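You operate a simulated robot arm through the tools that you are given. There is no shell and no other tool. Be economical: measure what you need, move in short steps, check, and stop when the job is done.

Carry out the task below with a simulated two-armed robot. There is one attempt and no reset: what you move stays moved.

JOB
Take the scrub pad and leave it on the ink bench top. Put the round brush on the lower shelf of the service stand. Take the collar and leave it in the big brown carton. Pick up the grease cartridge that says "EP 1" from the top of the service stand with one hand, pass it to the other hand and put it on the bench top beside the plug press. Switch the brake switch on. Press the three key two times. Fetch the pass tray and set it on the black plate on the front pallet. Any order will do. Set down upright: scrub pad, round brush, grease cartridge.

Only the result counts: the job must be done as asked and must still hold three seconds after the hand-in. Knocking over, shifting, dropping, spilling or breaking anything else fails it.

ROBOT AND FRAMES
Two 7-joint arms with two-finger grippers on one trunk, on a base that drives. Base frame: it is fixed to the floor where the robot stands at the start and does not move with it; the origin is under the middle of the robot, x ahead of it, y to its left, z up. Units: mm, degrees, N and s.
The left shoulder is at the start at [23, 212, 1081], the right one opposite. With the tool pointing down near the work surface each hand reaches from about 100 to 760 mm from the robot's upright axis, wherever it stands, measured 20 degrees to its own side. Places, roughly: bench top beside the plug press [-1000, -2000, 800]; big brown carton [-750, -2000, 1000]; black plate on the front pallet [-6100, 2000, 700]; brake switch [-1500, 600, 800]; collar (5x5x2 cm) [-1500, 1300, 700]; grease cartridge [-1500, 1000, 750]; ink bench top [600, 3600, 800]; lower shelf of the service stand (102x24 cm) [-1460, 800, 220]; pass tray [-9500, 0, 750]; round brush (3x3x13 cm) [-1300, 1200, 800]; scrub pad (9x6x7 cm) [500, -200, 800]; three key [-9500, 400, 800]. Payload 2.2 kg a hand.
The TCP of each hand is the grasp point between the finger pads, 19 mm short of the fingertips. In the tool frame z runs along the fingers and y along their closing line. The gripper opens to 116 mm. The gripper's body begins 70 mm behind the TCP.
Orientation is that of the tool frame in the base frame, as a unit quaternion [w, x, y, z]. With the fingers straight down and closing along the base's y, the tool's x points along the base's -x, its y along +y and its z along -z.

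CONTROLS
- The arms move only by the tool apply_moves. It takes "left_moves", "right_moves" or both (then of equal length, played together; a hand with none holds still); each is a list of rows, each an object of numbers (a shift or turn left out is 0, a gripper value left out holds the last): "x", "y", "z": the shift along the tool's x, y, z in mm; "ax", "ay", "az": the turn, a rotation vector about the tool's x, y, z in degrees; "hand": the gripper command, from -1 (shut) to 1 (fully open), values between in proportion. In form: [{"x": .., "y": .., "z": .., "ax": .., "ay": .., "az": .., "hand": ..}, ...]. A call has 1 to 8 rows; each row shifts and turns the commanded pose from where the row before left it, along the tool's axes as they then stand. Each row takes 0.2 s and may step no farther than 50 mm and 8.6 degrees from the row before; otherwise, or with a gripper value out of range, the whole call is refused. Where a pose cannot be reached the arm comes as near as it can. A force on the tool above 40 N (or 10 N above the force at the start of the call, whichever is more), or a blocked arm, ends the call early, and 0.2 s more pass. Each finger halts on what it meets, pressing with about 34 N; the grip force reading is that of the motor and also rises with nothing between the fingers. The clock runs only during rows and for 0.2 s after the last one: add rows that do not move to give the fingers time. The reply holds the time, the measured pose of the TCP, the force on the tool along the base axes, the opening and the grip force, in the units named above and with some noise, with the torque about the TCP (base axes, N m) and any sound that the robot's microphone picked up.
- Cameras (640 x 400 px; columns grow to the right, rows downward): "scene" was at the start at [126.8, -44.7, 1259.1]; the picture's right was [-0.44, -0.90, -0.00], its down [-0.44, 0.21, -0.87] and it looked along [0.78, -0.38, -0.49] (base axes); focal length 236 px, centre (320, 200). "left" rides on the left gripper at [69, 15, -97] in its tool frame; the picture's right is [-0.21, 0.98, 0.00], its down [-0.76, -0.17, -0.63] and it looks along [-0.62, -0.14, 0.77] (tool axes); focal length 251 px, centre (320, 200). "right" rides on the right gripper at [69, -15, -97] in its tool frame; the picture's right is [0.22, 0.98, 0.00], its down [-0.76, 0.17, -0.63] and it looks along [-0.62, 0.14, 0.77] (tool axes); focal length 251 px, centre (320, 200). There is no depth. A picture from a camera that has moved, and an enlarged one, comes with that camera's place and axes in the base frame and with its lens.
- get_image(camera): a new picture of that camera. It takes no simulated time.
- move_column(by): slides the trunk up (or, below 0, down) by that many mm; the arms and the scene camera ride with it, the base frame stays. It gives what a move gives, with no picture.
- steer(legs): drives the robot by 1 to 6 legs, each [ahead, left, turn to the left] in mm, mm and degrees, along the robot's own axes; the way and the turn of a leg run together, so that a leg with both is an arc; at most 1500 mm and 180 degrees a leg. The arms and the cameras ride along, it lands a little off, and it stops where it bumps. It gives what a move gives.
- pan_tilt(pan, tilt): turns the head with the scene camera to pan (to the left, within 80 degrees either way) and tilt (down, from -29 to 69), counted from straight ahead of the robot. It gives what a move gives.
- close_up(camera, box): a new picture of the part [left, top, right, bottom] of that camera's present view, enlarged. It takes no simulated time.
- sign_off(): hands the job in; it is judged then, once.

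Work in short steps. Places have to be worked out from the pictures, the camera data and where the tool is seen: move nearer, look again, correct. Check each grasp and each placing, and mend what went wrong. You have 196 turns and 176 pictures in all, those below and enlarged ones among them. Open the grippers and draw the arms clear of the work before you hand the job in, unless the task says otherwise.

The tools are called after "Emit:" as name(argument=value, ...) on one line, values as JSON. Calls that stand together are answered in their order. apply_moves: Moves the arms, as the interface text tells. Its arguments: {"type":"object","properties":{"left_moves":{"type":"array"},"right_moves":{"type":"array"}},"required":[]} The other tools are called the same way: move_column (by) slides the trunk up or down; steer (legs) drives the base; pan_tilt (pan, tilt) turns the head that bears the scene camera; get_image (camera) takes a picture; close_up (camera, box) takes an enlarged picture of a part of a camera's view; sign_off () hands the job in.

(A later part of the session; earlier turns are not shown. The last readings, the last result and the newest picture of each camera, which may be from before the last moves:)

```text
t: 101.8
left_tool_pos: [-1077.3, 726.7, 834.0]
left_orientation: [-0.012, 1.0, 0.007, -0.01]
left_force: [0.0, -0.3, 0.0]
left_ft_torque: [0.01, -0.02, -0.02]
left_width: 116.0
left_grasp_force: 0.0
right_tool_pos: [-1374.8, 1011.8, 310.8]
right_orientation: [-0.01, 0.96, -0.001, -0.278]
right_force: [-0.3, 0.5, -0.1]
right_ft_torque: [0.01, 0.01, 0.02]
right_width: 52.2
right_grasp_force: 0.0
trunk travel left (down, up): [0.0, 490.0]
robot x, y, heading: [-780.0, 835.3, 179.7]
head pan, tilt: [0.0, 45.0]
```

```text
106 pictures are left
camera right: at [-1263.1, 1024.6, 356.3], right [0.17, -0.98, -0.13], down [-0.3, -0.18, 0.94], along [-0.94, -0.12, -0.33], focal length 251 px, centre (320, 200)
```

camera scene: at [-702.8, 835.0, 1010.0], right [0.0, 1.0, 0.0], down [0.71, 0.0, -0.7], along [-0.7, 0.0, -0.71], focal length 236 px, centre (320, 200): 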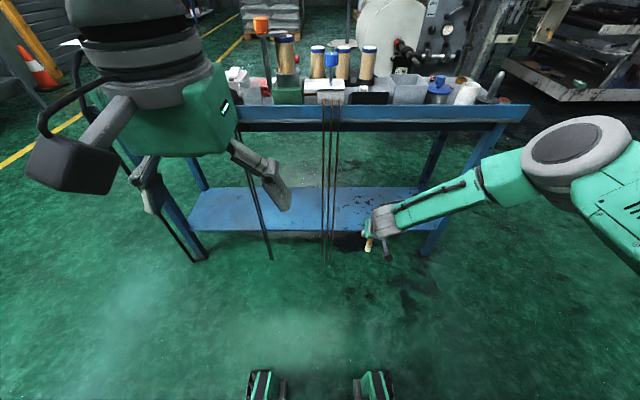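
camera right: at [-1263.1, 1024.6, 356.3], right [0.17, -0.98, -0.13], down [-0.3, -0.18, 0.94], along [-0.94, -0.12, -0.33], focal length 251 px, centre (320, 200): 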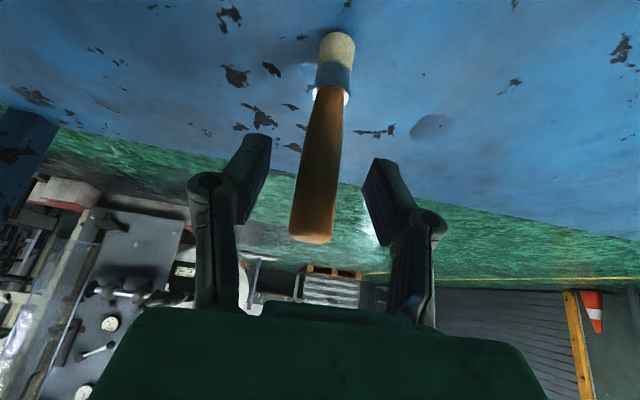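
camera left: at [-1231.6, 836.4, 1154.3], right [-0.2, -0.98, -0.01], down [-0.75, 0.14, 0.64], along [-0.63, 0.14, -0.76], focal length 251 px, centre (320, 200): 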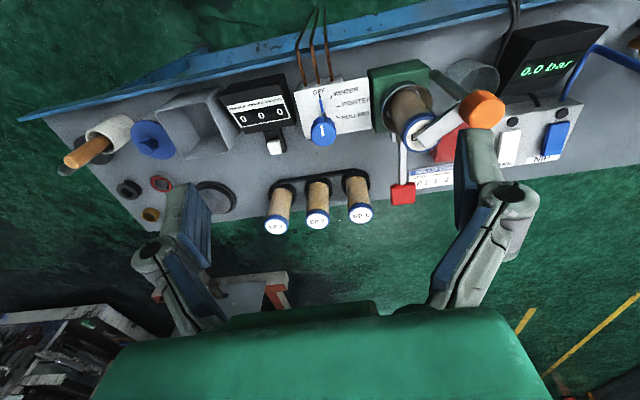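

Brush is standing. Withdraw along the tool axis, then back the base off.

Emit:
apply_moves(right_moves=[{"x": 10, "z": -25}, {"x": 20, "z": -35}, {"x": 25, "z": -40}, {"x": 35, "z": -30}])

Emit:
steer(legs=[[-250, 0, 0]])

Emit:
get_image(camera="scene")

```text
t: 102.8
left_tool_pos: [-1077.0, 726.8, 832.6]
left_orientation: [-0.011, 1.0, 0.006, -0.01]
left_force: [1.0, -0.2, -0.7]
left_ft_torque: [-0.02, -0.02, -0.01]
left_width: 116.3
left_grasp_force: 0.0
right_tool_pos: [-1227.9, 1010.4, 374.7]
right_orientation: [-0.011, 0.96, -0.002, -0.28]
right_force: [1.1, -0.2, 0.4]
right_ft_torque: [0.01, 0.02, 0.02]
right_width: 52.0
right_grasp_force: 0.0
trunk travel left (down, up): [0.0, 490.0]
robot x, y, heading: [-776.8, 834.6, 179.9]
head pan, tilt: [0.0, 45.0]
```

```text
t: 104.6
left_tool_pos: [-824.8, 726.6, 833.2]
left_orientation: [-0.011, 1.0, 0.005, -0.01]
left_force: [0.3, 0.6, 0.5]
left_ft_torque: [0.01, 0.0, -0.02]
left_width: 116.1
left_grasp_force: 0.0
right_tool_pos: [-975.1, 1010.3, 374.4]
right_orientation: [-0.011, 0.96, -0.002, -0.278]
right_force: [0.0, 0.2, -0.2]
right_ft_torque: [0.01, 0.01, -0.02]
right_width: 52.3
right_grasp_force: 0.1
trunk travel left (down, up): [0.0, 490.0]
robot x, y, heading: [-524.8, 833.8, 179.9]
head pan, tilt: [0.0, 45.0]
```

```text
105 pictures are left
camera scene: at [-646.1, 834.0, 1010.2], right [0.01, 1.0, 0.0], down [0.71, -0.01, -0.71], along [-0.71, 0.0, -0.71], focal length 236 px, centre (320, 200)
```

scene: 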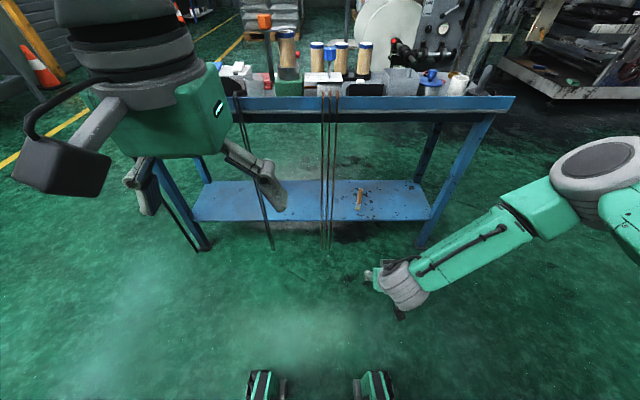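

Emit:
close_up(camera="scene", box=[310, 160, 410, 230])

Emit:
move_column(by=225)

Emit:
apply_moves(right_moves=[{"ay": 8.1, "z": -40}, {"ay": 8.1, "z": -40}, {"ay": 8.1, "z": -40}, {"ay": 8.1, "z": -48}, {"z": -50}, {"z": -50}, {"z": -50}, {"z": -50}])

Emit:
apply_moves(right_moves=[{"z": -45, "hand": 1, "y": -25}, {"z": -45, "y": -25}, {"y": -40}, {"y": -40}, {}])

```text
5.71 times, centred on (360, 195) of scene
camera zoom: at [-646.1, 834.0, 1010.2], right [0.01, 1.0, 0.0], down [0.71, -0.01, -0.71], along [-0.71, 0.0, -0.71], focal length 1350 px, centre (91, 229)
```

zoom: 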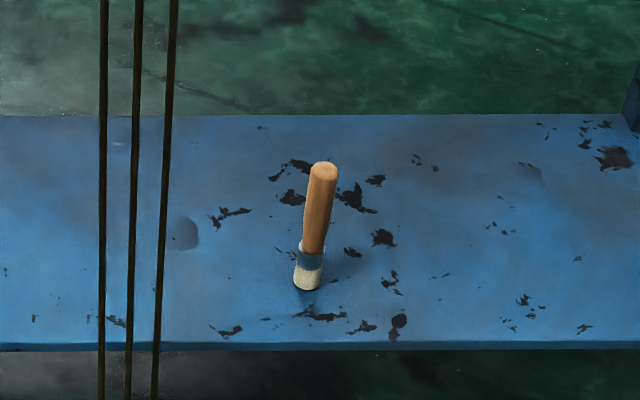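

```text
t: 107.0
left_tool_pos: [-823.8, 726.0, 1059.4]
left_orientation: [-0.011, 1.0, 0.004, -0.011]
left_force: [-0.7, 1.7, 0.8]
left_ft_torque: [-0.01, 0.0, 0.03]
left_width: 116.0
left_grasp_force: 0.1
right_tool_pos: [-973.1, 1010.8, 599.7]
right_orientation: [-0.01, 0.96, -0.003, -0.28]
right_force: [0.1, -0.3, -1.0]
right_ft_torque: [-0.01, -0.01, -0.01]
right_width: 52.3
right_grasp_force: 0.1
trunk travel left (down, up): [-225.0, 265.0]
robot x, y, heading: [-523.9, 838.1, 179.6]
head pan, tilt: [0.0, 45.0]
```

```text
t: 108.8
left_tool_pos: [-821.6, 726.2, 1058.6]
left_orientation: [-0.011, 1.0, 0.005, -0.012]
left_force: [1.2, -0.1, -0.4]
left_ft_torque: [0.01, 0.03, -0.02]
left_width: 115.9
left_grasp_force: 0.1
right_tool_pos: [-913.3, 1006.9, 957.0]
right_orientation: [-0.01, 1.0, -0.006, -0.001]
right_force: [0.3, -0.8, -0.5]
right_ft_torque: [0.02, 0.03, 0.03]
right_width: 52.0
right_grasp_force: 0.0
trunk travel left (down, up): [-225.0, 265.0]
robot x, y, heading: [-526.4, 833.9, 179.5]
head pan, tilt: [0.0, 45.0]
```

```text
refused: row 1 steps farther than a row can; nothing moved
```

Brush stands upright on the shelf. Raise the right hand and drive back up to the stand.

Emit:
apply_moves(right_moves=[{"z": -45, "hand": 1}, {"z": -45}, {"y": -20}])

Emit:
steer(legs=[[0, -90, 0], [310, 0, 0]])

Emit:
apply_moves(left_moves=[{"y": 45, "x": -10}, {"y": 45, "x": -10}, {"y": 45, "x": -10}, {"y": 45, "x": -10}, {"y": 30, "x": -10}, {}])

Emit:
get_image(camera="left")

Emit:
get_image(camera="right")

```text
t: 109.6
left_tool_pos: [-824.8, 725.1, 1059.5]
left_orientation: [-0.012, 1.0, 0.004, -0.01]
left_force: [0.2, 0.9, -0.1]
left_ft_torque: [-0.01, 0.02, -0.03]
left_width: 115.7
left_grasp_force: 0.1
right_tool_pos: [-916.1, 1023.3, 1047.2]
right_orientation: [-0.01, 1.0, -0.005, 0.0]
right_force: [-0.3, -0.2, 0.4]
right_ft_torque: [0.01, -0.02, -0.01]
right_width: 116.0
right_grasp_force: 0.1
trunk travel left (down, up): [-225.0, 265.0]
robot x, y, heading: [-525.8, 833.1, 179.6]
head pan, tilt: [0.0, 45.0]
```

```text
t: 112.4
left_tool_pos: [-1126.7, 781.1, 1056.4]
left_orientation: [-0.025, 1.0, 0.009, -0.01]
left_force: [0.2, -1.6, 0.9]
left_ft_torque: [0.1, 0.0, -0.04]
left_width: 116.0
left_grasp_force: 0.1
right_tool_pos: [-1218.8, 1077.0, 1052.0]
right_orientation: [-0.025, 1.0, -0.001, -0.002]
right_force: [-1.3, -0.9, -0.2]
right_ft_torque: [0.09, 0.01, 0.0]
right_width: 115.9
right_grasp_force: 0.2
trunk travel left (down, up): [-225.0, 265.0]
robot x, y, heading: [-832.9, 916.5, 179.7]
head pan, tilt: [0.0, 45.0]
```

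```text
t: 114.0
left_tool_pos: [-1172.5, 586.0, 1050.0]
left_orientation: [-0.019, 1.0, 0.006, -0.011]
left_force: [-1.0, -0.1, 0.1]
left_ft_torque: [0.02, 0.0, 0.0]
left_width: 115.9
left_grasp_force: 0.1
right_tool_pos: [-1217.3, 1093.8, 1051.4]
right_orientation: [-0.018, 1.0, -0.003, -0.003]
right_force: [-0.1, -0.7, -0.7]
right_ft_torque: [0.05, 0.0, 0.03]
right_width: 115.9
right_grasp_force: 0.0
trunk travel left (down, up): [-225.0, 265.0]
robot x, y, heading: [-830.6, 921.7, 180.0]
head pan, tilt: [0.0, 45.0]
stopped in row 6 (left hand): the arm was blocked; the commanded pose is now the measured one
```

```text
103 pictures are left
camera left: at [-1099.8, 566.5, 1144.9], right [-0.2, -0.98, -0.03], down [-0.74, 0.13, 0.66], along [-0.64, 0.16, -0.75], focal length 251 px, centre (320, 200)
```

left: 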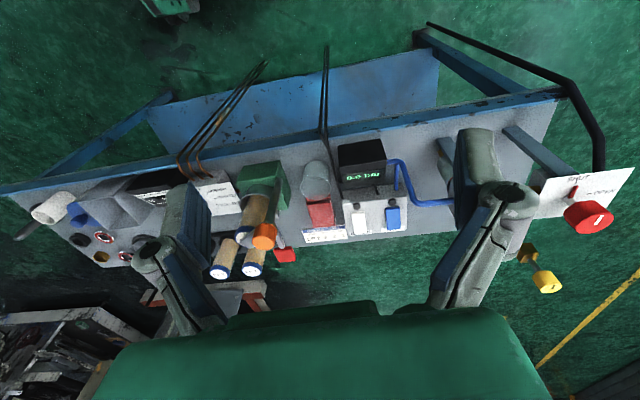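

```text
102 pictures are left
camera right: at [-1145.7, 1105.1, 1147.5], right [0.21, -0.98, -0.04], down [-0.75, -0.18, 0.63], along [-0.62, -0.1, -0.78], focal length 251 px, centre (320, 200)
```

right: 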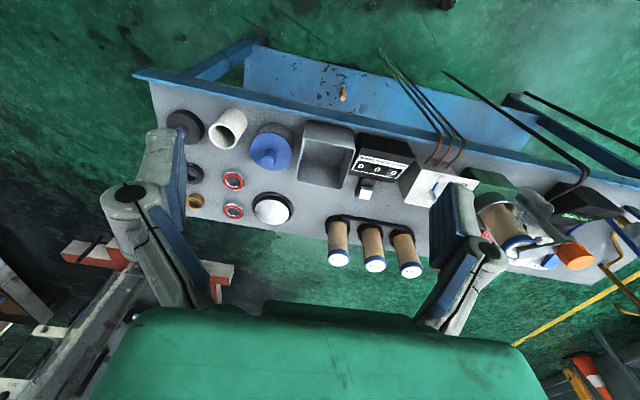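

Emit:
close_up(camera="left", box=[290, 130, 430, 250])

Emit:
pan_tilt(pan=22, tilt=30)

Emit:
get_image(camera="scene")

```text
3.33 times, centred on (360, 190) of left
camera zoom: at [-1099.8, 566.5, 1144.9], right [-0.2, -0.98, -0.03], down [-0.74, 0.13, 0.66], along [-0.64, 0.16, -0.75], focal length 838 px, centre (187, 233)
```

zoom: 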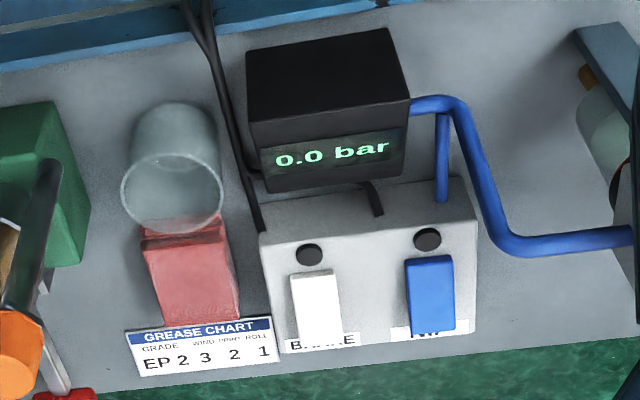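

```text
t: 114.8
left_tool_pos: [-1172.8, 581.5, 1048.8]
left_orientation: [-0.021, 1.0, 0.007, -0.012]
left_force: [0.4, -0.9, -0.3]
left_ft_torque: [0.05, -0.03, -0.03]
left_width: 116.0
left_grasp_force: 0.1
right_tool_pos: [-1217.2, 1088.9, 1052.1]
right_orientation: [-0.02, 1.0, -0.003, -0.003]
right_force: [-0.1, -0.5, -0.3]
right_ft_torque: [0.03, -0.01, 0.01]
right_width: 115.9
right_grasp_force: 0.1
trunk travel left (down, up): [-225.0, 265.0]
robot x, y, heading: [-831.4, 923.2, 179.7]
head pan, tilt: [22.0, 30.0]
```

```text
100 pictures are left
camera scene: at [-953.8, 891.7, 1257.8], right [-0.37, 0.93, 0.0], down [0.47, 0.18, -0.87], along [-0.8, -0.32, -0.5], focal length 236 px, centre (320, 200)
```

scene: 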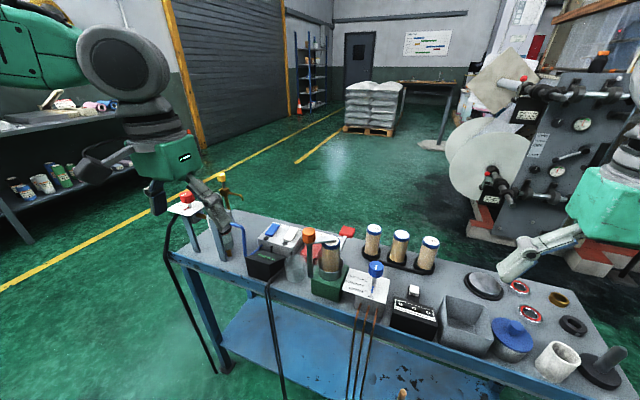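

Emit:
close_up(camera="scene", box=[220, 200, 360, 300])

```text
4.00 times, centred on (290, 250) of scene
camera zoom: at [-953.8, 891.7, 1257.8], right [-0.37, 0.93, 0.0], down [0.47, 0.18, -0.87], along [-0.8, -0.32, -0.5], focal length 945 px, centre (440, 0)
```

zoom: 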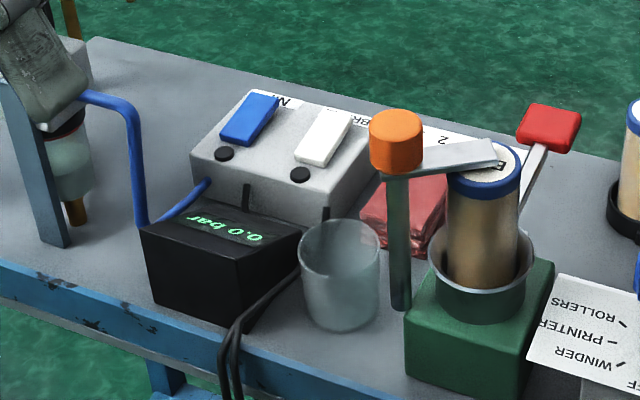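

Emit:
close_up(camera="scene", box=[255, 215, 315, 255])

Emit:
close_up(camera="left", box=[330, 190, 420, 245])

```text
10.00 times, centred on (285, 235) of scene
camera zoom: at [-953.8, 891.7, 1257.8], right [-0.37, 0.93, 0.0], down [0.47, 0.18, -0.87], along [-0.8, -0.32, -0.5], focal length 2362 px, centre (670, -150)
```

zoom: 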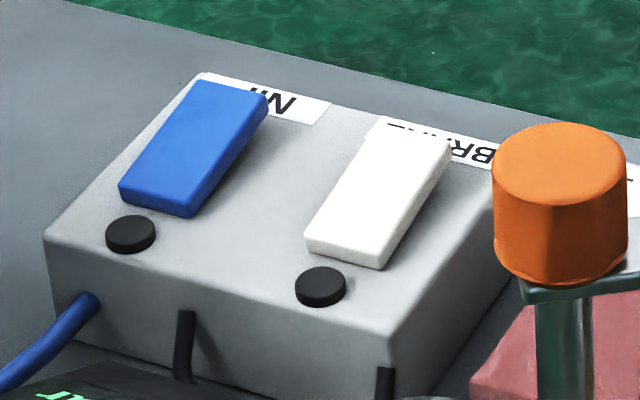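

```text
7.11 times, centred on (375, 218) of left
camera zoom: at [-1100.4, 561.2, 1143.5], right [-0.2, -0.98, -0.04], down [-0.74, 0.13, 0.66], along [-0.64, 0.16, -0.75], focal length 1788 px, centre (-71, 76)
```

zoom: 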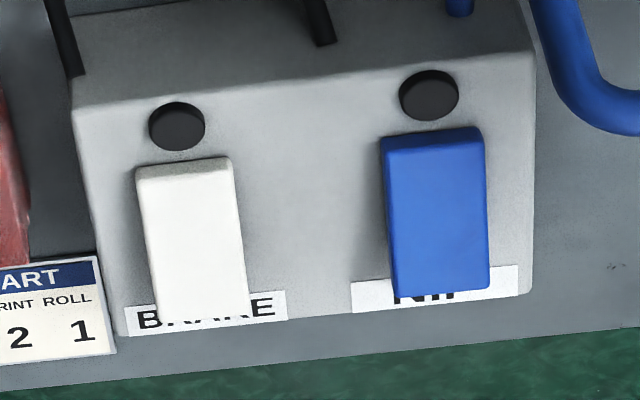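

The far (label-side) end of the white rocker is raised, lamp off; pressing that end should switch it on. Reposition the base so the left hand reaches comfortably.

Emit:
steer(legs=[[30, 200, 0]])

Emit:
apply_moves(left_moves=[{"x": -42, "y": -24, "hand": -1}, {"x": -42, "y": -24}, {"x": -42, "y": -24}, {"x": -42, "y": -24}, {"x": -42, "y": -24}, {"x": -40, "y": -24}, {"x": -34, "y": -30}, {}])

Emit:
get_image(camera="left")

```text
t: 116.5
left_tool_pos: [-1204.2, 388.8, 1052.7]
left_orientation: [-0.015, 1.0, 0.005, -0.011]
left_force: [0.1, -0.7, -0.9]
left_ft_torque: [-0.02, 0.0, 0.0]
left_width: 116.1
left_grasp_force: 0.0
right_tool_pos: [-1247.4, 895.8, 1051.0]
right_orientation: [-0.015, 1.0, -0.005, -0.003]
right_force: [0.4, -0.9, -0.9]
right_ft_torque: [0.02, -0.03, -0.02]
right_width: 115.9
right_grasp_force: 0.0
trunk travel left (down, up): [-225.0, 265.0]
robot x, y, heading: [-859.5, 718.6, 179.4]
head pan, tilt: [22.0, 30.0]
```

```text
t: 118.5
left_tool_pos: [-1484.3, 490.8, 1059.0]
left_orientation: [-0.04, 0.999, 0.009, -0.013]
left_force: [-0.1, -1.4, -0.6]
left_ft_torque: [0.11, -0.04, -0.01]
left_width: 0.2
left_grasp_force: 28.5
right_tool_pos: [-1242.2, 835.4, 1058.3]
right_orientation: [-0.042, 0.999, -0.001, -0.006]
right_force: [-0.8, -1.9, -0.3]
right_ft_torque: [0.11, 0.02, 0.02]
right_width: 115.9
right_grasp_force: 0.1
trunk travel left (down, up): [-225.0, 265.0]
robot x, y, heading: [-861.0, 709.0, 179.7]
head pan, tilt: [22.0, 30.0]
stopped in row 8 (left hand): the arm was blocked; the commanded pose is now the measured one
```

```text
96 pictures are left
camera left: at [-1411.9, 467.5, 1152.4], right [-0.2, -0.98, -0.07], down [-0.74, 0.1, 0.66], along [-0.64, 0.19, -0.74], focal length 251 px, centre (320, 200)
```

left: 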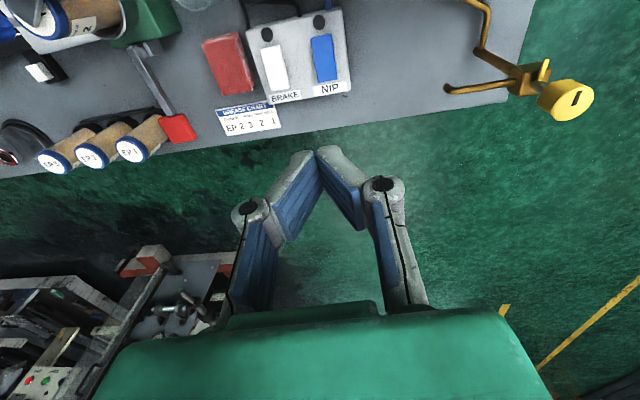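

Both hands show a sway of the whole body; wait for it to settle and re-read.

Emit:
apply_moves(left_moves=[{}, {}, {}, {}])

Emit:
get_image(camera="left")

```text
t: 119.5
left_tool_pos: [-1484.6, 527.3, 1064.2]
left_orientation: [-0.026, 1.0, 0.007, -0.014]
left_force: [0.5, 0.4, 0.5]
left_ft_torque: [-0.03, 0.03, 0.02]
left_width: 0.0
left_grasp_force: 28.3
right_tool_pos: [-1241.6, 869.6, 1055.1]
right_orientation: [-0.027, 1.0, -0.003, -0.006]
right_force: [-0.4, 0.7, 0.0]
right_ft_torque: [0.01, -0.01, -0.01]
right_width: 116.2
right_grasp_force: 0.0
trunk travel left (down, up): [-225.0, 265.0]
robot x, y, heading: [-859.9, 710.9, 179.5]
head pan, tilt: [22.0, 30.0]
```

```text
95 pictures are left
camera left: at [-1411.9, 506.5, 1158.2], right [-0.2, -0.98, -0.04], down [-0.74, 0.12, 0.66], along [-0.64, 0.17, -0.75], focal length 251 px, centre (320, 200)
```

left: 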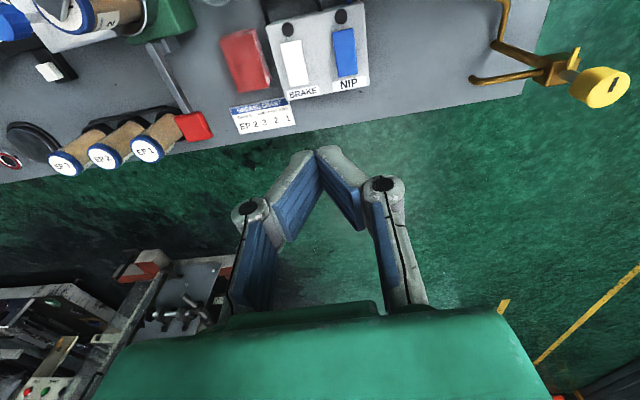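

Emit:
apply_moves(left_moves=[{"x": -6, "y": -10}, {"x": -7, "y": -10}, {"x": -7, "z": 20}, {"z": 30}, {"z": 30}, {"z": 30}, {}, {}])

Emit:
get_image(camera="left")

```text
t: 121.5
left_tool_pos: [-1505.0, 571.2, 959.1]
left_orientation: [-0.021, 1.0, 0.004, -0.016]
left_force: [0.4, 0.9, -1.2]
left_ft_torque: [-0.05, 0.03, -0.05]
left_width: 0.0
left_grasp_force: 28.2
right_tool_pos: [-1238.1, 890.0, 1053.9]
right_orientation: [-0.018, 1.0, -0.005, -0.006]
right_force: [0.2, -0.4, -0.1]
right_ft_torque: [-0.01, 0.02, 0.02]
right_width: 115.9
right_grasp_force: 0.0
trunk travel left (down, up): [-225.0, 265.0]
robot x, y, heading: [-858.4, 717.7, 179.7]
head pan, tilt: [22.0, 30.0]
stopped in row 8 (left hand): the arm was blocked; the commanded pose is now the measured one
```

```text
94 pictures are left
camera left: at [-1432.2, 551.1, 1053.9], right [-0.21, -0.98, -0.03], down [-0.74, 0.13, 0.66], along [-0.64, 0.16, -0.75], focal length 251 px, centre (320, 200)
```

left: 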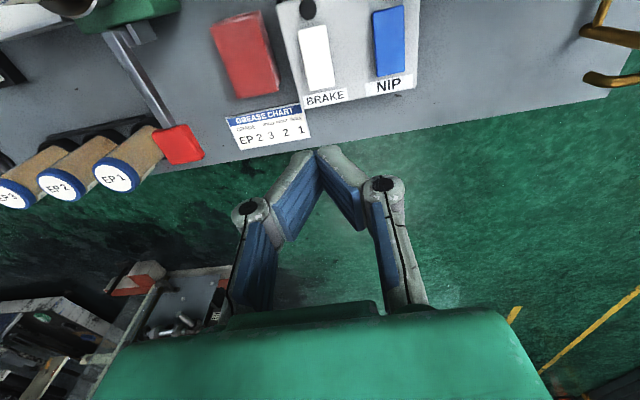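

The tool axis lines up with the raised far end of the white rocker. Descend.

Emit:
apply_moves(left_moves=[{"z": 30}, {"z": 30}, {"z": 30}, {"z": 25}, {}])

Emit:
get_image(camera="left")

Emit:
close_up(camera="scene", box=[240, 140, 440, 270])

```text
t: 122.7
left_tool_pos: [-1508.3, 547.6, 842.8]
left_orientation: [-0.032, 0.999, 0.006, -0.015]
left_force: [-0.1, -1.2, -0.4]
left_ft_torque: [0.09, 0.0, 0.0]
left_width: 0.0
left_grasp_force: 28.7
right_tool_pos: [-1239.2, 858.7, 1059.3]
right_orientation: [-0.032, 0.999, -0.003, -0.007]
right_force: [0.3, -1.5, 0.2]
right_ft_torque: [0.1, -0.02, -0.03]
right_width: 115.9
right_grasp_force: 0.0
trunk travel left (down, up): [-225.0, 265.0]
robot x, y, heading: [-860.3, 715.6, 179.6]
head pan, tilt: [22.0, 30.0]
```

```text
93 pictures are left
camera left: at [-1436.4, 524.9, 936.2], right [-0.2, -0.98, -0.06], down [-0.74, 0.11, 0.66], along [-0.64, 0.18, -0.75], focal length 251 px, centre (320, 200)
```

left: 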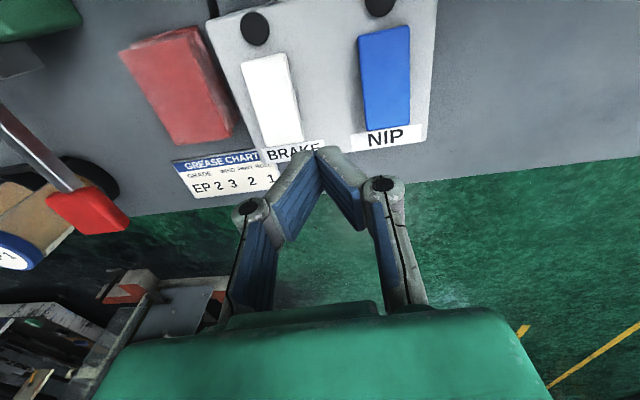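

```text
3.08 times, centred on (340, 205) of scene
camera zoom: at [-986.2, 661.5, 1256.9], right [-0.37, 0.93, 0.01], down [0.47, 0.2, -0.86], along [-0.8, -0.31, -0.51], focal length 727 px, centre (258, 185)
```

zoom: 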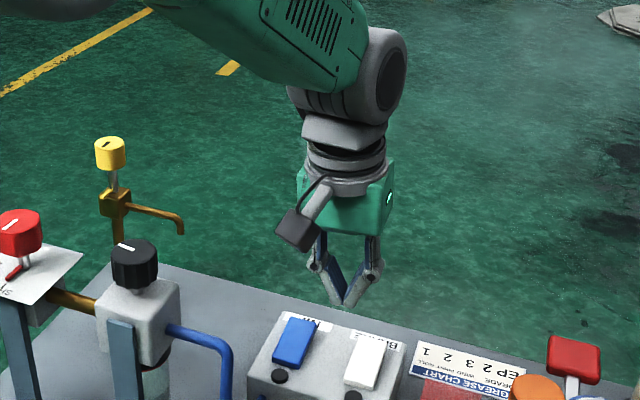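

Emit:
apply_moves(left_moves=[{"x": 3}, {"x": 3}, {}, {}, {}, {}, {}, {}])

Emit:
get_image(camera="left")

```text
t: 124.5
left_tool_pos: [-1504.0, 562.9, 842.0]
left_orientation: [-0.026, 1.0, 0.005, -0.017]
left_force: [0.0, -0.6, 0.7]
left_ft_torque: [0.02, 0.03, -0.01]
left_width: 0.0
left_grasp_force: 28.1
right_tool_pos: [-1240.0, 876.2, 1056.8]
right_orientation: [-0.026, 1.0, -0.004, -0.005]
right_force: [-0.1, -0.6, 0.0]
right_ft_torque: [-0.02, -0.04, 0.0]
right_width: 115.9
right_grasp_force: 0.1
trunk travel left (down, up): [-225.0, 265.0]
robot x, y, heading: [-861.2, 715.3, 179.8]
head pan, tilt: [22.0, 30.0]
```

```text
91 pictures are left
camera left: at [-1431.4, 541.4, 936.6], right [-0.21, -0.98, -0.04], down [-0.74, 0.12, 0.66], along [-0.64, 0.17, -0.75], focal length 251 px, centre (320, 200)
```

left: 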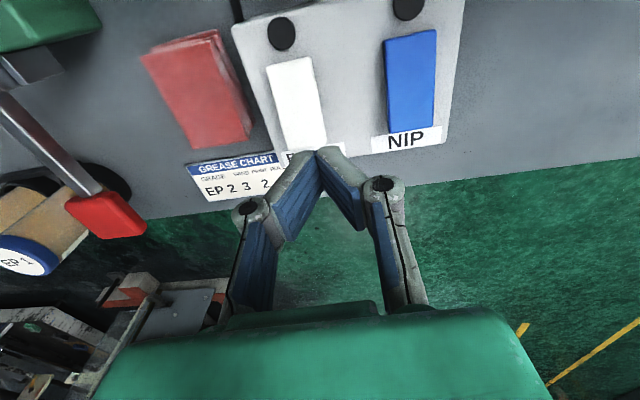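

Emit:
apply_moves(left_moves=[{"x": 2, "y": -4}, {"x": 2, "y": -4}, {"z": 8}, {"z": 8}, {"z": 8}, {"z": 4}, {}, {}])

Emit:
get_image(camera="left")

Emit:
close_up(camera="scene", box=[290, 190, 410, 270])

```text
t: 126.2
left_tool_pos: [-1499.7, 581.9, 813.3]
left_orientation: [-0.022, 1.0, 0.005, -0.015]
left_force: [0.1, 0.3, -0.2]
left_ft_torque: [-0.02, 0.0, -0.01]
left_width: 0.0
left_grasp_force: 28.3
right_tool_pos: [-1238.6, 884.8, 1055.7]
right_orientation: [-0.022, 1.0, -0.004, -0.006]
right_force: [-0.8, 0.1, 0.0]
right_ft_torque: [-0.09, 0.0, -0.03]
right_width: 115.9
right_grasp_force: 0.1
trunk travel left (down, up): [-225.0, 265.0]
robot x, y, heading: [-860.3, 723.4, 179.5]
head pan, tilt: [22.0, 30.0]
```

```text
90 pictures are left
camera left: at [-1427.3, 560.9, 908.8], right [-0.21, -0.98, -0.04], down [-0.74, 0.13, 0.66], along [-0.64, 0.16, -0.75], focal length 251 px, centre (320, 200)
```

left: 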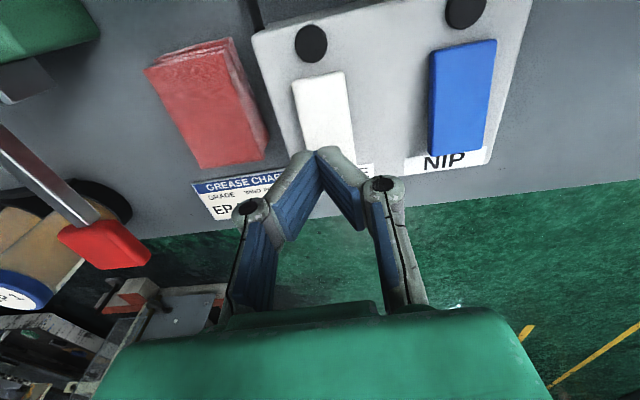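

```text
5.00 times, centred on (350, 230) of scene
camera zoom: at [-986.5, 692.7, 1257.7], right [-0.37, 0.93, -0.01], down [0.47, 0.18, -0.86], along [-0.8, -0.32, -0.5], focal length 1181 px, centre (170, 50)
```

zoom: 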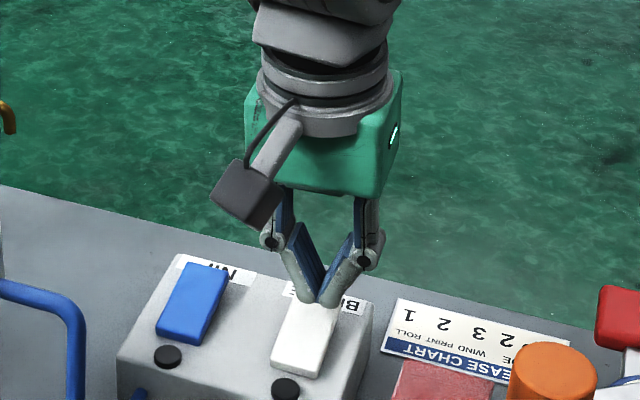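

Fingertips sit right over the far end. Press down in small steps.

Emit:
apply_moves(left_moves=[{"x": 2, "z": 4}, {"z": 4}, {"z": 4}, {"z": 4}])

Emit:
close_up(camera="scene", box=[290, 190, 410, 270])

```text
t: 127.2
left_tool_pos: [-1497.9, 580.6, 799.8]
left_orientation: [-0.022, 1.0, 0.004, -0.015]
left_force: [-1.2, 0.5, -0.5]
left_ft_torque: [-0.06, 0.0, 0.04]
left_width: 0.0
left_grasp_force: 28.4
right_tool_pos: [-1239.9, 886.7, 1055.4]
right_orientation: [-0.021, 1.0, -0.005, -0.006]
right_force: [-0.1, 1.3, 1.0]
right_ft_torque: [-0.08, -0.01, -0.04]
right_width: 115.7
right_grasp_force: 0.0
trunk travel left (down, up): [-225.0, 265.0]
robot x, y, heading: [-858.2, 720.4, 179.7]
head pan, tilt: [22.0, 30.0]
```

```text
5.00 times, centred on (350, 230) of scene
camera zoom: at [-986.4, 696.8, 1257.8], right [-0.37, 0.93, -0.01], down [0.47, 0.18, -0.87], along [-0.8, -0.32, -0.5], focal length 1181 px, centre (170, 50)
```

zoom: 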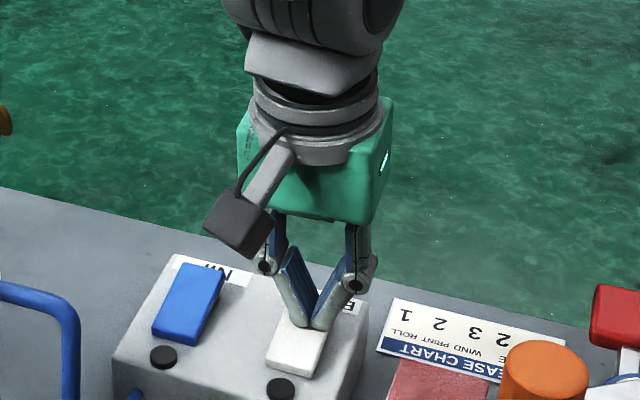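

Emit:
apply_moves(left_moves=[{"x": -3, "z": 4}, {"z": 4}, {"z": 4}])

Emit:
close_up(camera="scene", box=[290, 190, 410, 270])

```text
t: 128.0
left_tool_pos: [-1505.0, 573.5, 796.8]
left_orientation: [-0.021, 1.0, 0.005, -0.021]
left_force: [4.9, -2.0, 16.6]
left_ft_torque: [-0.13, -0.3, 0.0]
left_width: 0.0
left_grasp_force: 28.5
right_tool_pos: [-1236.9, 881.0, 1056.2]
right_orientation: [-0.024, 1.0, -0.004, -0.005]
right_force: [0.0, 0.6, -0.3]
right_ft_torque: [-0.02, -0.05, -0.02]
right_width: 116.0
right_grasp_force: 0.1
trunk travel left (down, up): [-225.0, 265.0]
robot x, y, heading: [-863.0, 722.2, 179.6]
head pan, tilt: [22.0, 30.0]
stopped in row 3 (left hand): the force on the tool passed its limit at 44 N (the readings are from after the stop); the commanded pose is now the measured one
```

```text
5.00 times, centred on (350, 230) of scene
camera zoom: at [-985.1, 690.0, 1257.8], right [-0.37, 0.93, 0.0], down [0.47, 0.18, -0.87], along [-0.8, -0.32, -0.5], focal length 1181 px, centre (170, 50)
```

zoom: 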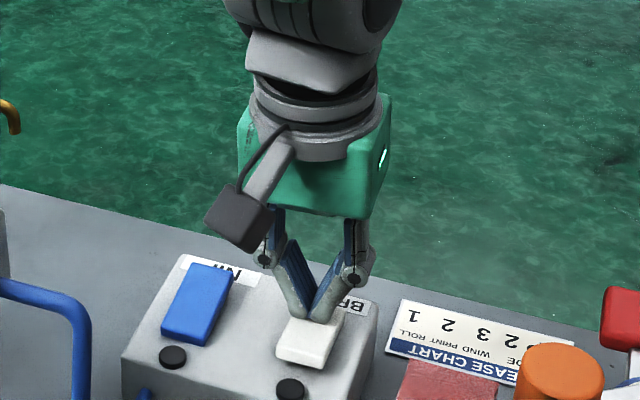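

Contact of >40 N. Lift and look at the rocker and lamp.

Emit:
apply_moves(left_moves=[{"z": -25}, {"z": -35}, {"z": -35}, {"z": -35}, {}])

Emit:
close_up(camera="scene", box=[310, 235, 380, 280])

Emit:
close_up(camera="left", box=[250, 0, 430, 130])

```text
t: 129.2
left_tool_pos: [-1498.9, 564.8, 918.8]
left_orientation: [-0.022, 1.0, 0.005, -0.019]
left_force: [-1.1, 0.2, 0.4]
left_ft_torque: [0.0, -0.02, 0.02]
left_width: 0.0
left_grasp_force: 28.7
right_tool_pos: [-1238.1, 877.1, 1056.3]
right_orientation: [-0.025, 1.0, -0.004, -0.007]
right_force: [-0.2, 0.1, 0.2]
right_ft_torque: [0.0, -0.02, 0.01]
right_width: 115.9
right_grasp_force: 0.1
trunk travel left (down, up): [-225.0, 265.0]
robot x, y, heading: [-859.9, 721.0, 179.7]
head pan, tilt: [22.0, 30.0]
```

```text
8.89 times, centred on (345, 258) of scene
camera zoom: at [-987.1, 685.6, 1257.5], right [-0.37, 0.93, 0.0], down [0.47, 0.18, -0.86], along [-0.8, -0.32, -0.5], focal length 2099 px, centre (98, -311)
```

zoom: 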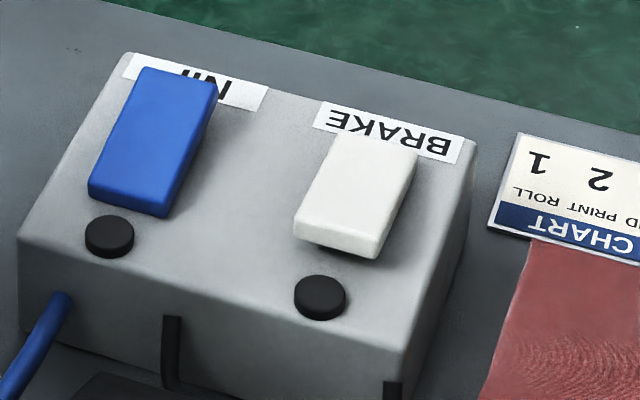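

```text
3.08 times, centred on (340, 65) of left
camera zoom: at [-1424.8, 543.2, 1012.4], right [-0.2, -0.98, -0.04], down [-0.73, 0.13, 0.67], along [-0.65, 0.16, -0.74], focal length 774 px, centre (258, 615)
```

zoom: 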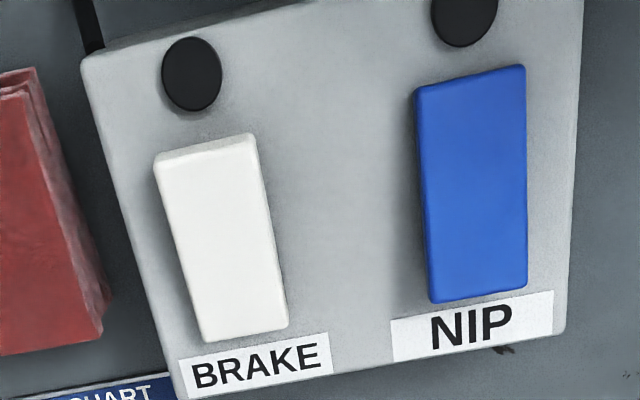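

The white rocker has flipped (opposite to the NIP one). Next: the EP 1 cartridge with the right hand. Retract the left hand and shift the base.

Emit:
apply_moves(left_moves=[{"z": -45}, {"z": -45}, {"z": -40, "hand": 1}, {"x": 45}, {"x": 45}, {"x": 45}, {"x": 45}, {"x": 45}])

Emit:
steer(legs=[[45, -170, 0]])

Emit:
apply_moves(right_moves=[{"x": -30, "y": 30}, {"x": -40, "y": 25}, {"x": -40, "y": 25}, {"x": -40, "y": 20}, {"x": -40, "y": 20}, {}, {}, {}])

Emit:
get_image(camera="right")

```text
t: 131.0
left_tool_pos: [-1268.3, 563.1, 1039.0]
left_orientation: [-0.023, 1.0, 0.005, -0.021]
left_force: [-0.3, 1.1, 0.0]
left_ft_torque: [0.01, 0.01, 0.02]
left_width: 116.1
left_grasp_force: 0.0
right_tool_pos: [-1236.0, 878.0, 1056.9]
right_orientation: [-0.025, 1.0, -0.004, -0.008]
right_force: [0.9, 0.0, -0.4]
right_ft_torque: [-0.04, 0.01, 0.0]
right_width: 116.1
right_grasp_force: 0.1
trunk travel left (down, up): [-225.0, 265.0]
robot x, y, heading: [-866.1, 723.1, 179.8]
head pan, tilt: [22.0, 30.0]
```

```text
t: 132.5
left_tool_pos: [-1314.6, 726.9, 1037.9]
left_orientation: [-0.025, 0.999, 0.003, -0.021]
left_force: [-0.5, 0.2, -0.7]
left_ft_torque: [0.0, -0.04, -0.01]
left_width: 116.1
left_grasp_force: 0.1
right_tool_pos: [-1280.3, 1041.4, 1057.2]
right_orientation: [-0.029, 1.0, -0.008, -0.007]
right_force: [-0.1, 0.0, 0.5]
right_ft_torque: [0.02, -0.02, 0.0]
right_width: 116.2
right_grasp_force: 0.0
trunk travel left (down, up): [-225.0, 265.0]
robot x, y, heading: [-907.4, 886.6, 179.4]
head pan, tilt: [22.0, 30.0]
```

```text
t: 134.3
left_tool_pos: [-1311.9, 753.3, 1042.7]
left_orientation: [-0.013, 1.0, 0.002, -0.021]
left_force: [-0.6, 1.2, -0.7]
left_ft_torque: [-0.08, 0.0, 0.0]
left_width: 116.1
left_grasp_force: 0.1
right_tool_pos: [-1472.7, 952.1, 1055.1]
right_orientation: [-0.017, 1.0, -0.008, -0.008]
right_force: [0.1, 0.1, 0.2]
right_ft_torque: [-0.09, 0.01, -0.02]
right_width: 115.8
right_grasp_force: 0.1
trunk travel left (down, up): [-225.0, 265.0]
robot x, y, heading: [-904.7, 889.9, 179.3]
head pan, tilt: [22.0, 30.0]
```

```text
84 pictures are left
camera right: at [-1399.8, 963.6, 1150.4], right [0.2, -0.98, -0.04], down [-0.75, -0.18, 0.64], along [-0.63, -0.1, -0.77], focal length 251 px, centre (320, 200)
```

right: 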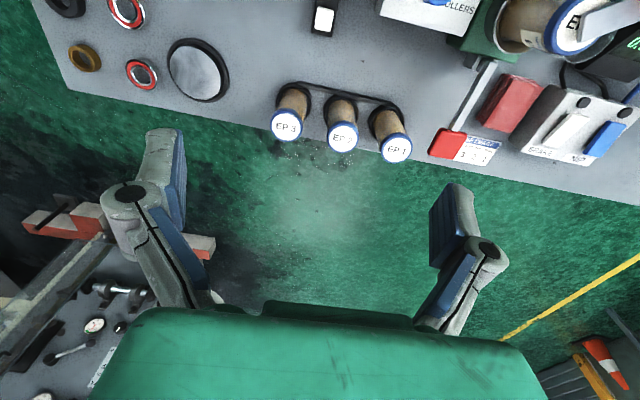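

Emit:
apply_moves(right_moves=[{"x": -10, "y": 20}, {"x": -17, "y": 25}, {"x": -17, "y": 25}, {"x": -17, "y": 25}, {"x": -16, "y": 20, "hand": 0}, {}, {}, {}], left_moves=[{"x": 30, "y": 20}, {"x": 30, "y": 20}, {"x": 30, "y": 20}, {"x": 30, "y": 20}, {}, {}, {}, {}])

Emit:
get_image(camera="right")

```text
t: 136.1
left_tool_pos: [-1191.6, 672.2, 1033.7]
left_orientation: [-0.015, 1.0, 0.002, -0.021]
left_force: [-0.6, 0.2, -0.1]
left_ft_torque: [0.0, -0.02, 0.02]
left_width: 116.0
left_grasp_force: 0.0
right_tool_pos: [-1524.6, 864.1, 1051.5]
right_orientation: [-0.017, 1.0, -0.008, -0.007]
right_force: [-0.5, 1.7, 0.5]
right_ft_torque: [-0.08, -0.02, 0.02]
right_width: 57.9
right_grasp_force: 0.0
right hand out of reach, approached as far as the arm can: row 4, 5
trunk travel left (down, up): [-225.0, 265.0]
robot x, y, heading: [-904.4, 891.9, 179.4]
head pan, tilt: [22.0, 30.0]
```

```text
83 pictures are left
camera right: at [-1452.7, 876.2, 1146.4], right [0.2, -0.98, -0.04], down [-0.75, -0.18, 0.64], along [-0.63, -0.1, -0.77], focal length 251 px, centre (320, 200)
```

right: 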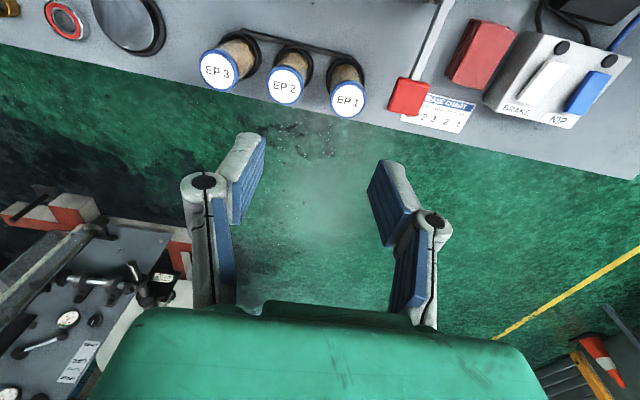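

Emit:
steer(legs=[[35, 0, 0.5]])

Emit:
apply_moves(right_moves=[{"y": 10, "z": 20}, {"y": 10, "z": 30}, {"y": 8, "z": 30}, {"z": 20}, {}, {}, {}])

Emit:
get_image(camera="right")

```text
t: 136.9
left_tool_pos: [-1224.3, 668.5, 1033.3]
left_orientation: [-0.014, 1.0, 0.008, -0.022]
left_force: [-1.2, 0.2, -0.7]
left_ft_torque: [-0.04, -0.04, -0.01]
left_width: 116.4
left_grasp_force: 0.1
right_tool_pos: [-1557.9, 859.6, 1050.6]
right_orientation: [-0.018, 1.0, -0.003, -0.009]
right_force: [0.4, 0.9, 0.4]
right_ft_torque: [-0.13, -0.02, 0.0]
right_width: 57.7
right_grasp_force: 0.1
trunk travel left (down, up): [-225.0, 265.0]
robot x, y, heading: [-938.8, 889.7, 180.0]
head pan, tilt: [22.0, 30.0]
```

```text
t: 138.5
left_tool_pos: [-1222.0, 666.0, 1033.1]
left_orientation: [-0.016, 1.0, 0.007, -0.023]
left_force: [0.4, 0.3, -0.2]
left_ft_torque: [-0.02, 0.0, 0.03]
left_width: 116.2
left_grasp_force: 0.1
right_tool_pos: [-1560.9, 832.9, 951.5]
right_orientation: [-0.019, 1.0, -0.004, -0.009]
right_force: [-0.8, 0.8, 1.2]
right_ft_torque: [-0.06, 0.0, 0.01]
right_width: 57.9
right_grasp_force: 0.1
trunk travel left (down, up): [-225.0, 265.0]
robot x, y, heading: [-939.0, 896.0, 179.9]
head pan, tilt: [22.0, 30.0]
```

```text
82 pictures are left
camera right: at [-1489.9, 843.5, 1046.3], right [0.21, -0.98, -0.04], down [-0.75, -0.18, 0.64], along [-0.63, -0.1, -0.77], focal length 251 px, centre (320, 200)
```

right: 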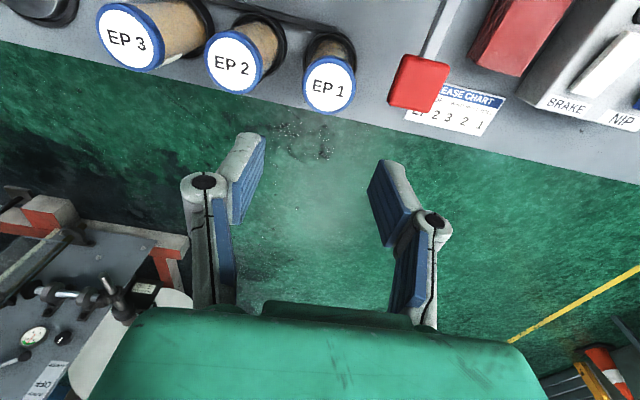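

EP 1 is nearly under the right hand. Fine-adjust and descend around the cap.

Emit:
apply_moves(right_moves=[{"x": 10, "y": 6}, {"z": 25}, {"z": 25}, {"z": 20}, {}, {}, {}])

Emit:
get_image(camera="right")

```text
t: 140.1
left_tool_pos: [-1222.6, 661.8, 1033.6]
left_orientation: [-0.017, 1.0, 0.007, -0.023]
left_force: [-0.2, 0.5, 0.5]
left_ft_torque: [0.0, 0.0, -0.02]
left_width: 115.9
left_grasp_force: 0.1
right_tool_pos: [-1551.7, 826.7, 879.8]
right_orientation: [-0.02, 1.0, -0.003, -0.009]
right_force: [0.9, 0.5, -0.8]
right_ft_torque: [-0.02, -0.02, 0.01]
right_width: 58.0
right_grasp_force: 0.3
trunk travel left (down, up): [-225.0, 265.0]
robot x, y, heading: [-944.3, 891.7, 179.9]
head pan, tilt: [22.0, 30.0]
```

```text
81 pictures are left
camera right: at [-1479.7, 837.0, 975.1], right [0.21, -0.98, -0.04], down [-0.75, -0.19, 0.64], along [-0.63, -0.1, -0.77], focal length 251 px, centre (320, 200)
```

right: 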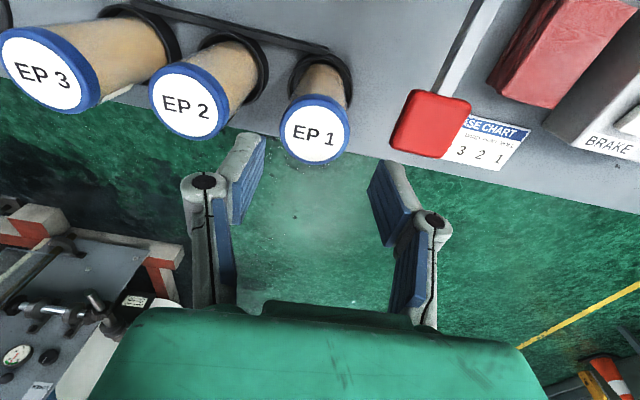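

Emit:
apply_moves(right_moves=[{"x": 4, "y": -2}, {"z": 20}, {"z": 20}, {"z": 20}, {"z": 17}, {}])

Emit:
get_image(camera="right")

```text
t: 141.5
left_tool_pos: [-1222.9, 661.7, 1032.1]
left_orientation: [-0.018, 1.0, 0.008, -0.022]
left_force: [-0.9, -0.5, 0.7]
left_ft_torque: [0.0, 0.0, 0.01]
left_width: 116.3
left_grasp_force: 0.1
right_tool_pos: [-1548.5, 830.3, 803.2]
right_orientation: [-0.021, 1.0, -0.003, -0.011]
right_force: [-0.6, -0.4, 0.1]
right_ft_torque: [0.01, 0.0, 0.01]
right_width: 58.0
right_grasp_force: 0.1
trunk travel left (down, up): [-225.0, 265.0]
robot x, y, heading: [-945.6, 890.7, 179.8]
head pan, tilt: [22.0, 30.0]
```

```text
80 pictures are left
camera right: at [-1475.8, 840.1, 898.6], right [0.21, -0.98, -0.05], down [-0.75, -0.19, 0.64], along [-0.63, -0.1, -0.77], focal length 251 px, centre (320, 200)
```

right: 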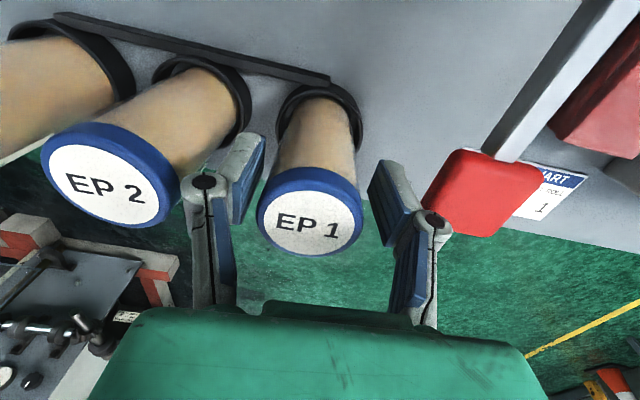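

Fingers straddle EP 1. Close.

Emit:
apply_moves(right_moves=[{"hand": -1}, {"hand": -1}, {"hand": -1}, {}])

```text
t: 142.5
left_tool_pos: [-1224.1, 661.4, 1033.4]
left_orientation: [-0.018, 1.0, 0.008, -0.022]
left_force: [-0.2, -0.4, -0.3]
left_ft_torque: [0.0, -0.03, 0.0]
left_width: 116.1
left_grasp_force: 0.1
right_tool_pos: [-1547.9, 829.1, 802.6]
right_orientation: [-0.02, 1.0, -0.002, -0.011]
right_force: [-0.7, -0.2, 2.3]
right_ft_torque: [-0.02, 0.04, -0.03]
right_width: 45.6
right_grasp_force: 34.2
trunk travel left (down, up): [-225.0, 265.0]
robot x, y, heading: [-941.5, 893.9, 179.8]
head pan, tilt: [22.0, 30.0]
```

Width 45.6 — gripped. Lift straight out of the rack.

Emit:
apply_moves(right_moves=[{"z": -15}, {"z": -25}, {"z": -30}, {"z": -35}, {"z": -40}, {"z": -40}, {"x": 20, "z": -20}, {}])

Emit:
get_image(camera="right")

```text
t: 144.3
left_tool_pos: [-1224.8, 661.8, 1033.1]
left_orientation: [-0.018, 1.0, 0.007, -0.022]
left_force: [0.4, -0.3, -0.7]
left_ft_torque: [-0.02, -0.02, 0.01]
left_width: 116.1
left_grasp_force: 0.1
right_tool_pos: [-1525.7, 821.6, 1007.7]
right_orientation: [-0.021, 1.0, -0.003, -0.008]
right_force: [0.2, -0.2, -1.7]
right_ft_torque: [-0.01, -0.02, -0.01]
right_width: 45.5
right_grasp_force: 34.0
trunk travel left (down, up): [-225.0, 265.0]
robot x, y, heading: [-941.9, 890.1, 180.0]
head pan, tilt: [22.0, 30.0]
```

```text
79 pictures are left
camera right: at [-1454.0, 831.1, 1103.9], right [0.21, -0.98, -0.04], down [-0.75, -0.19, 0.64], along [-0.63, -0.1, -0.77], focal length 251 px, centre (320, 200)
```

right: 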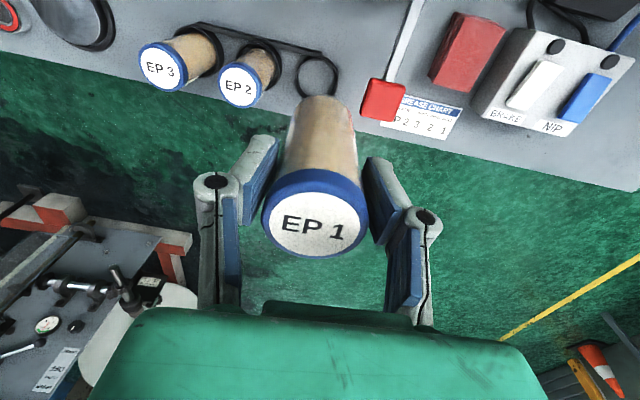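

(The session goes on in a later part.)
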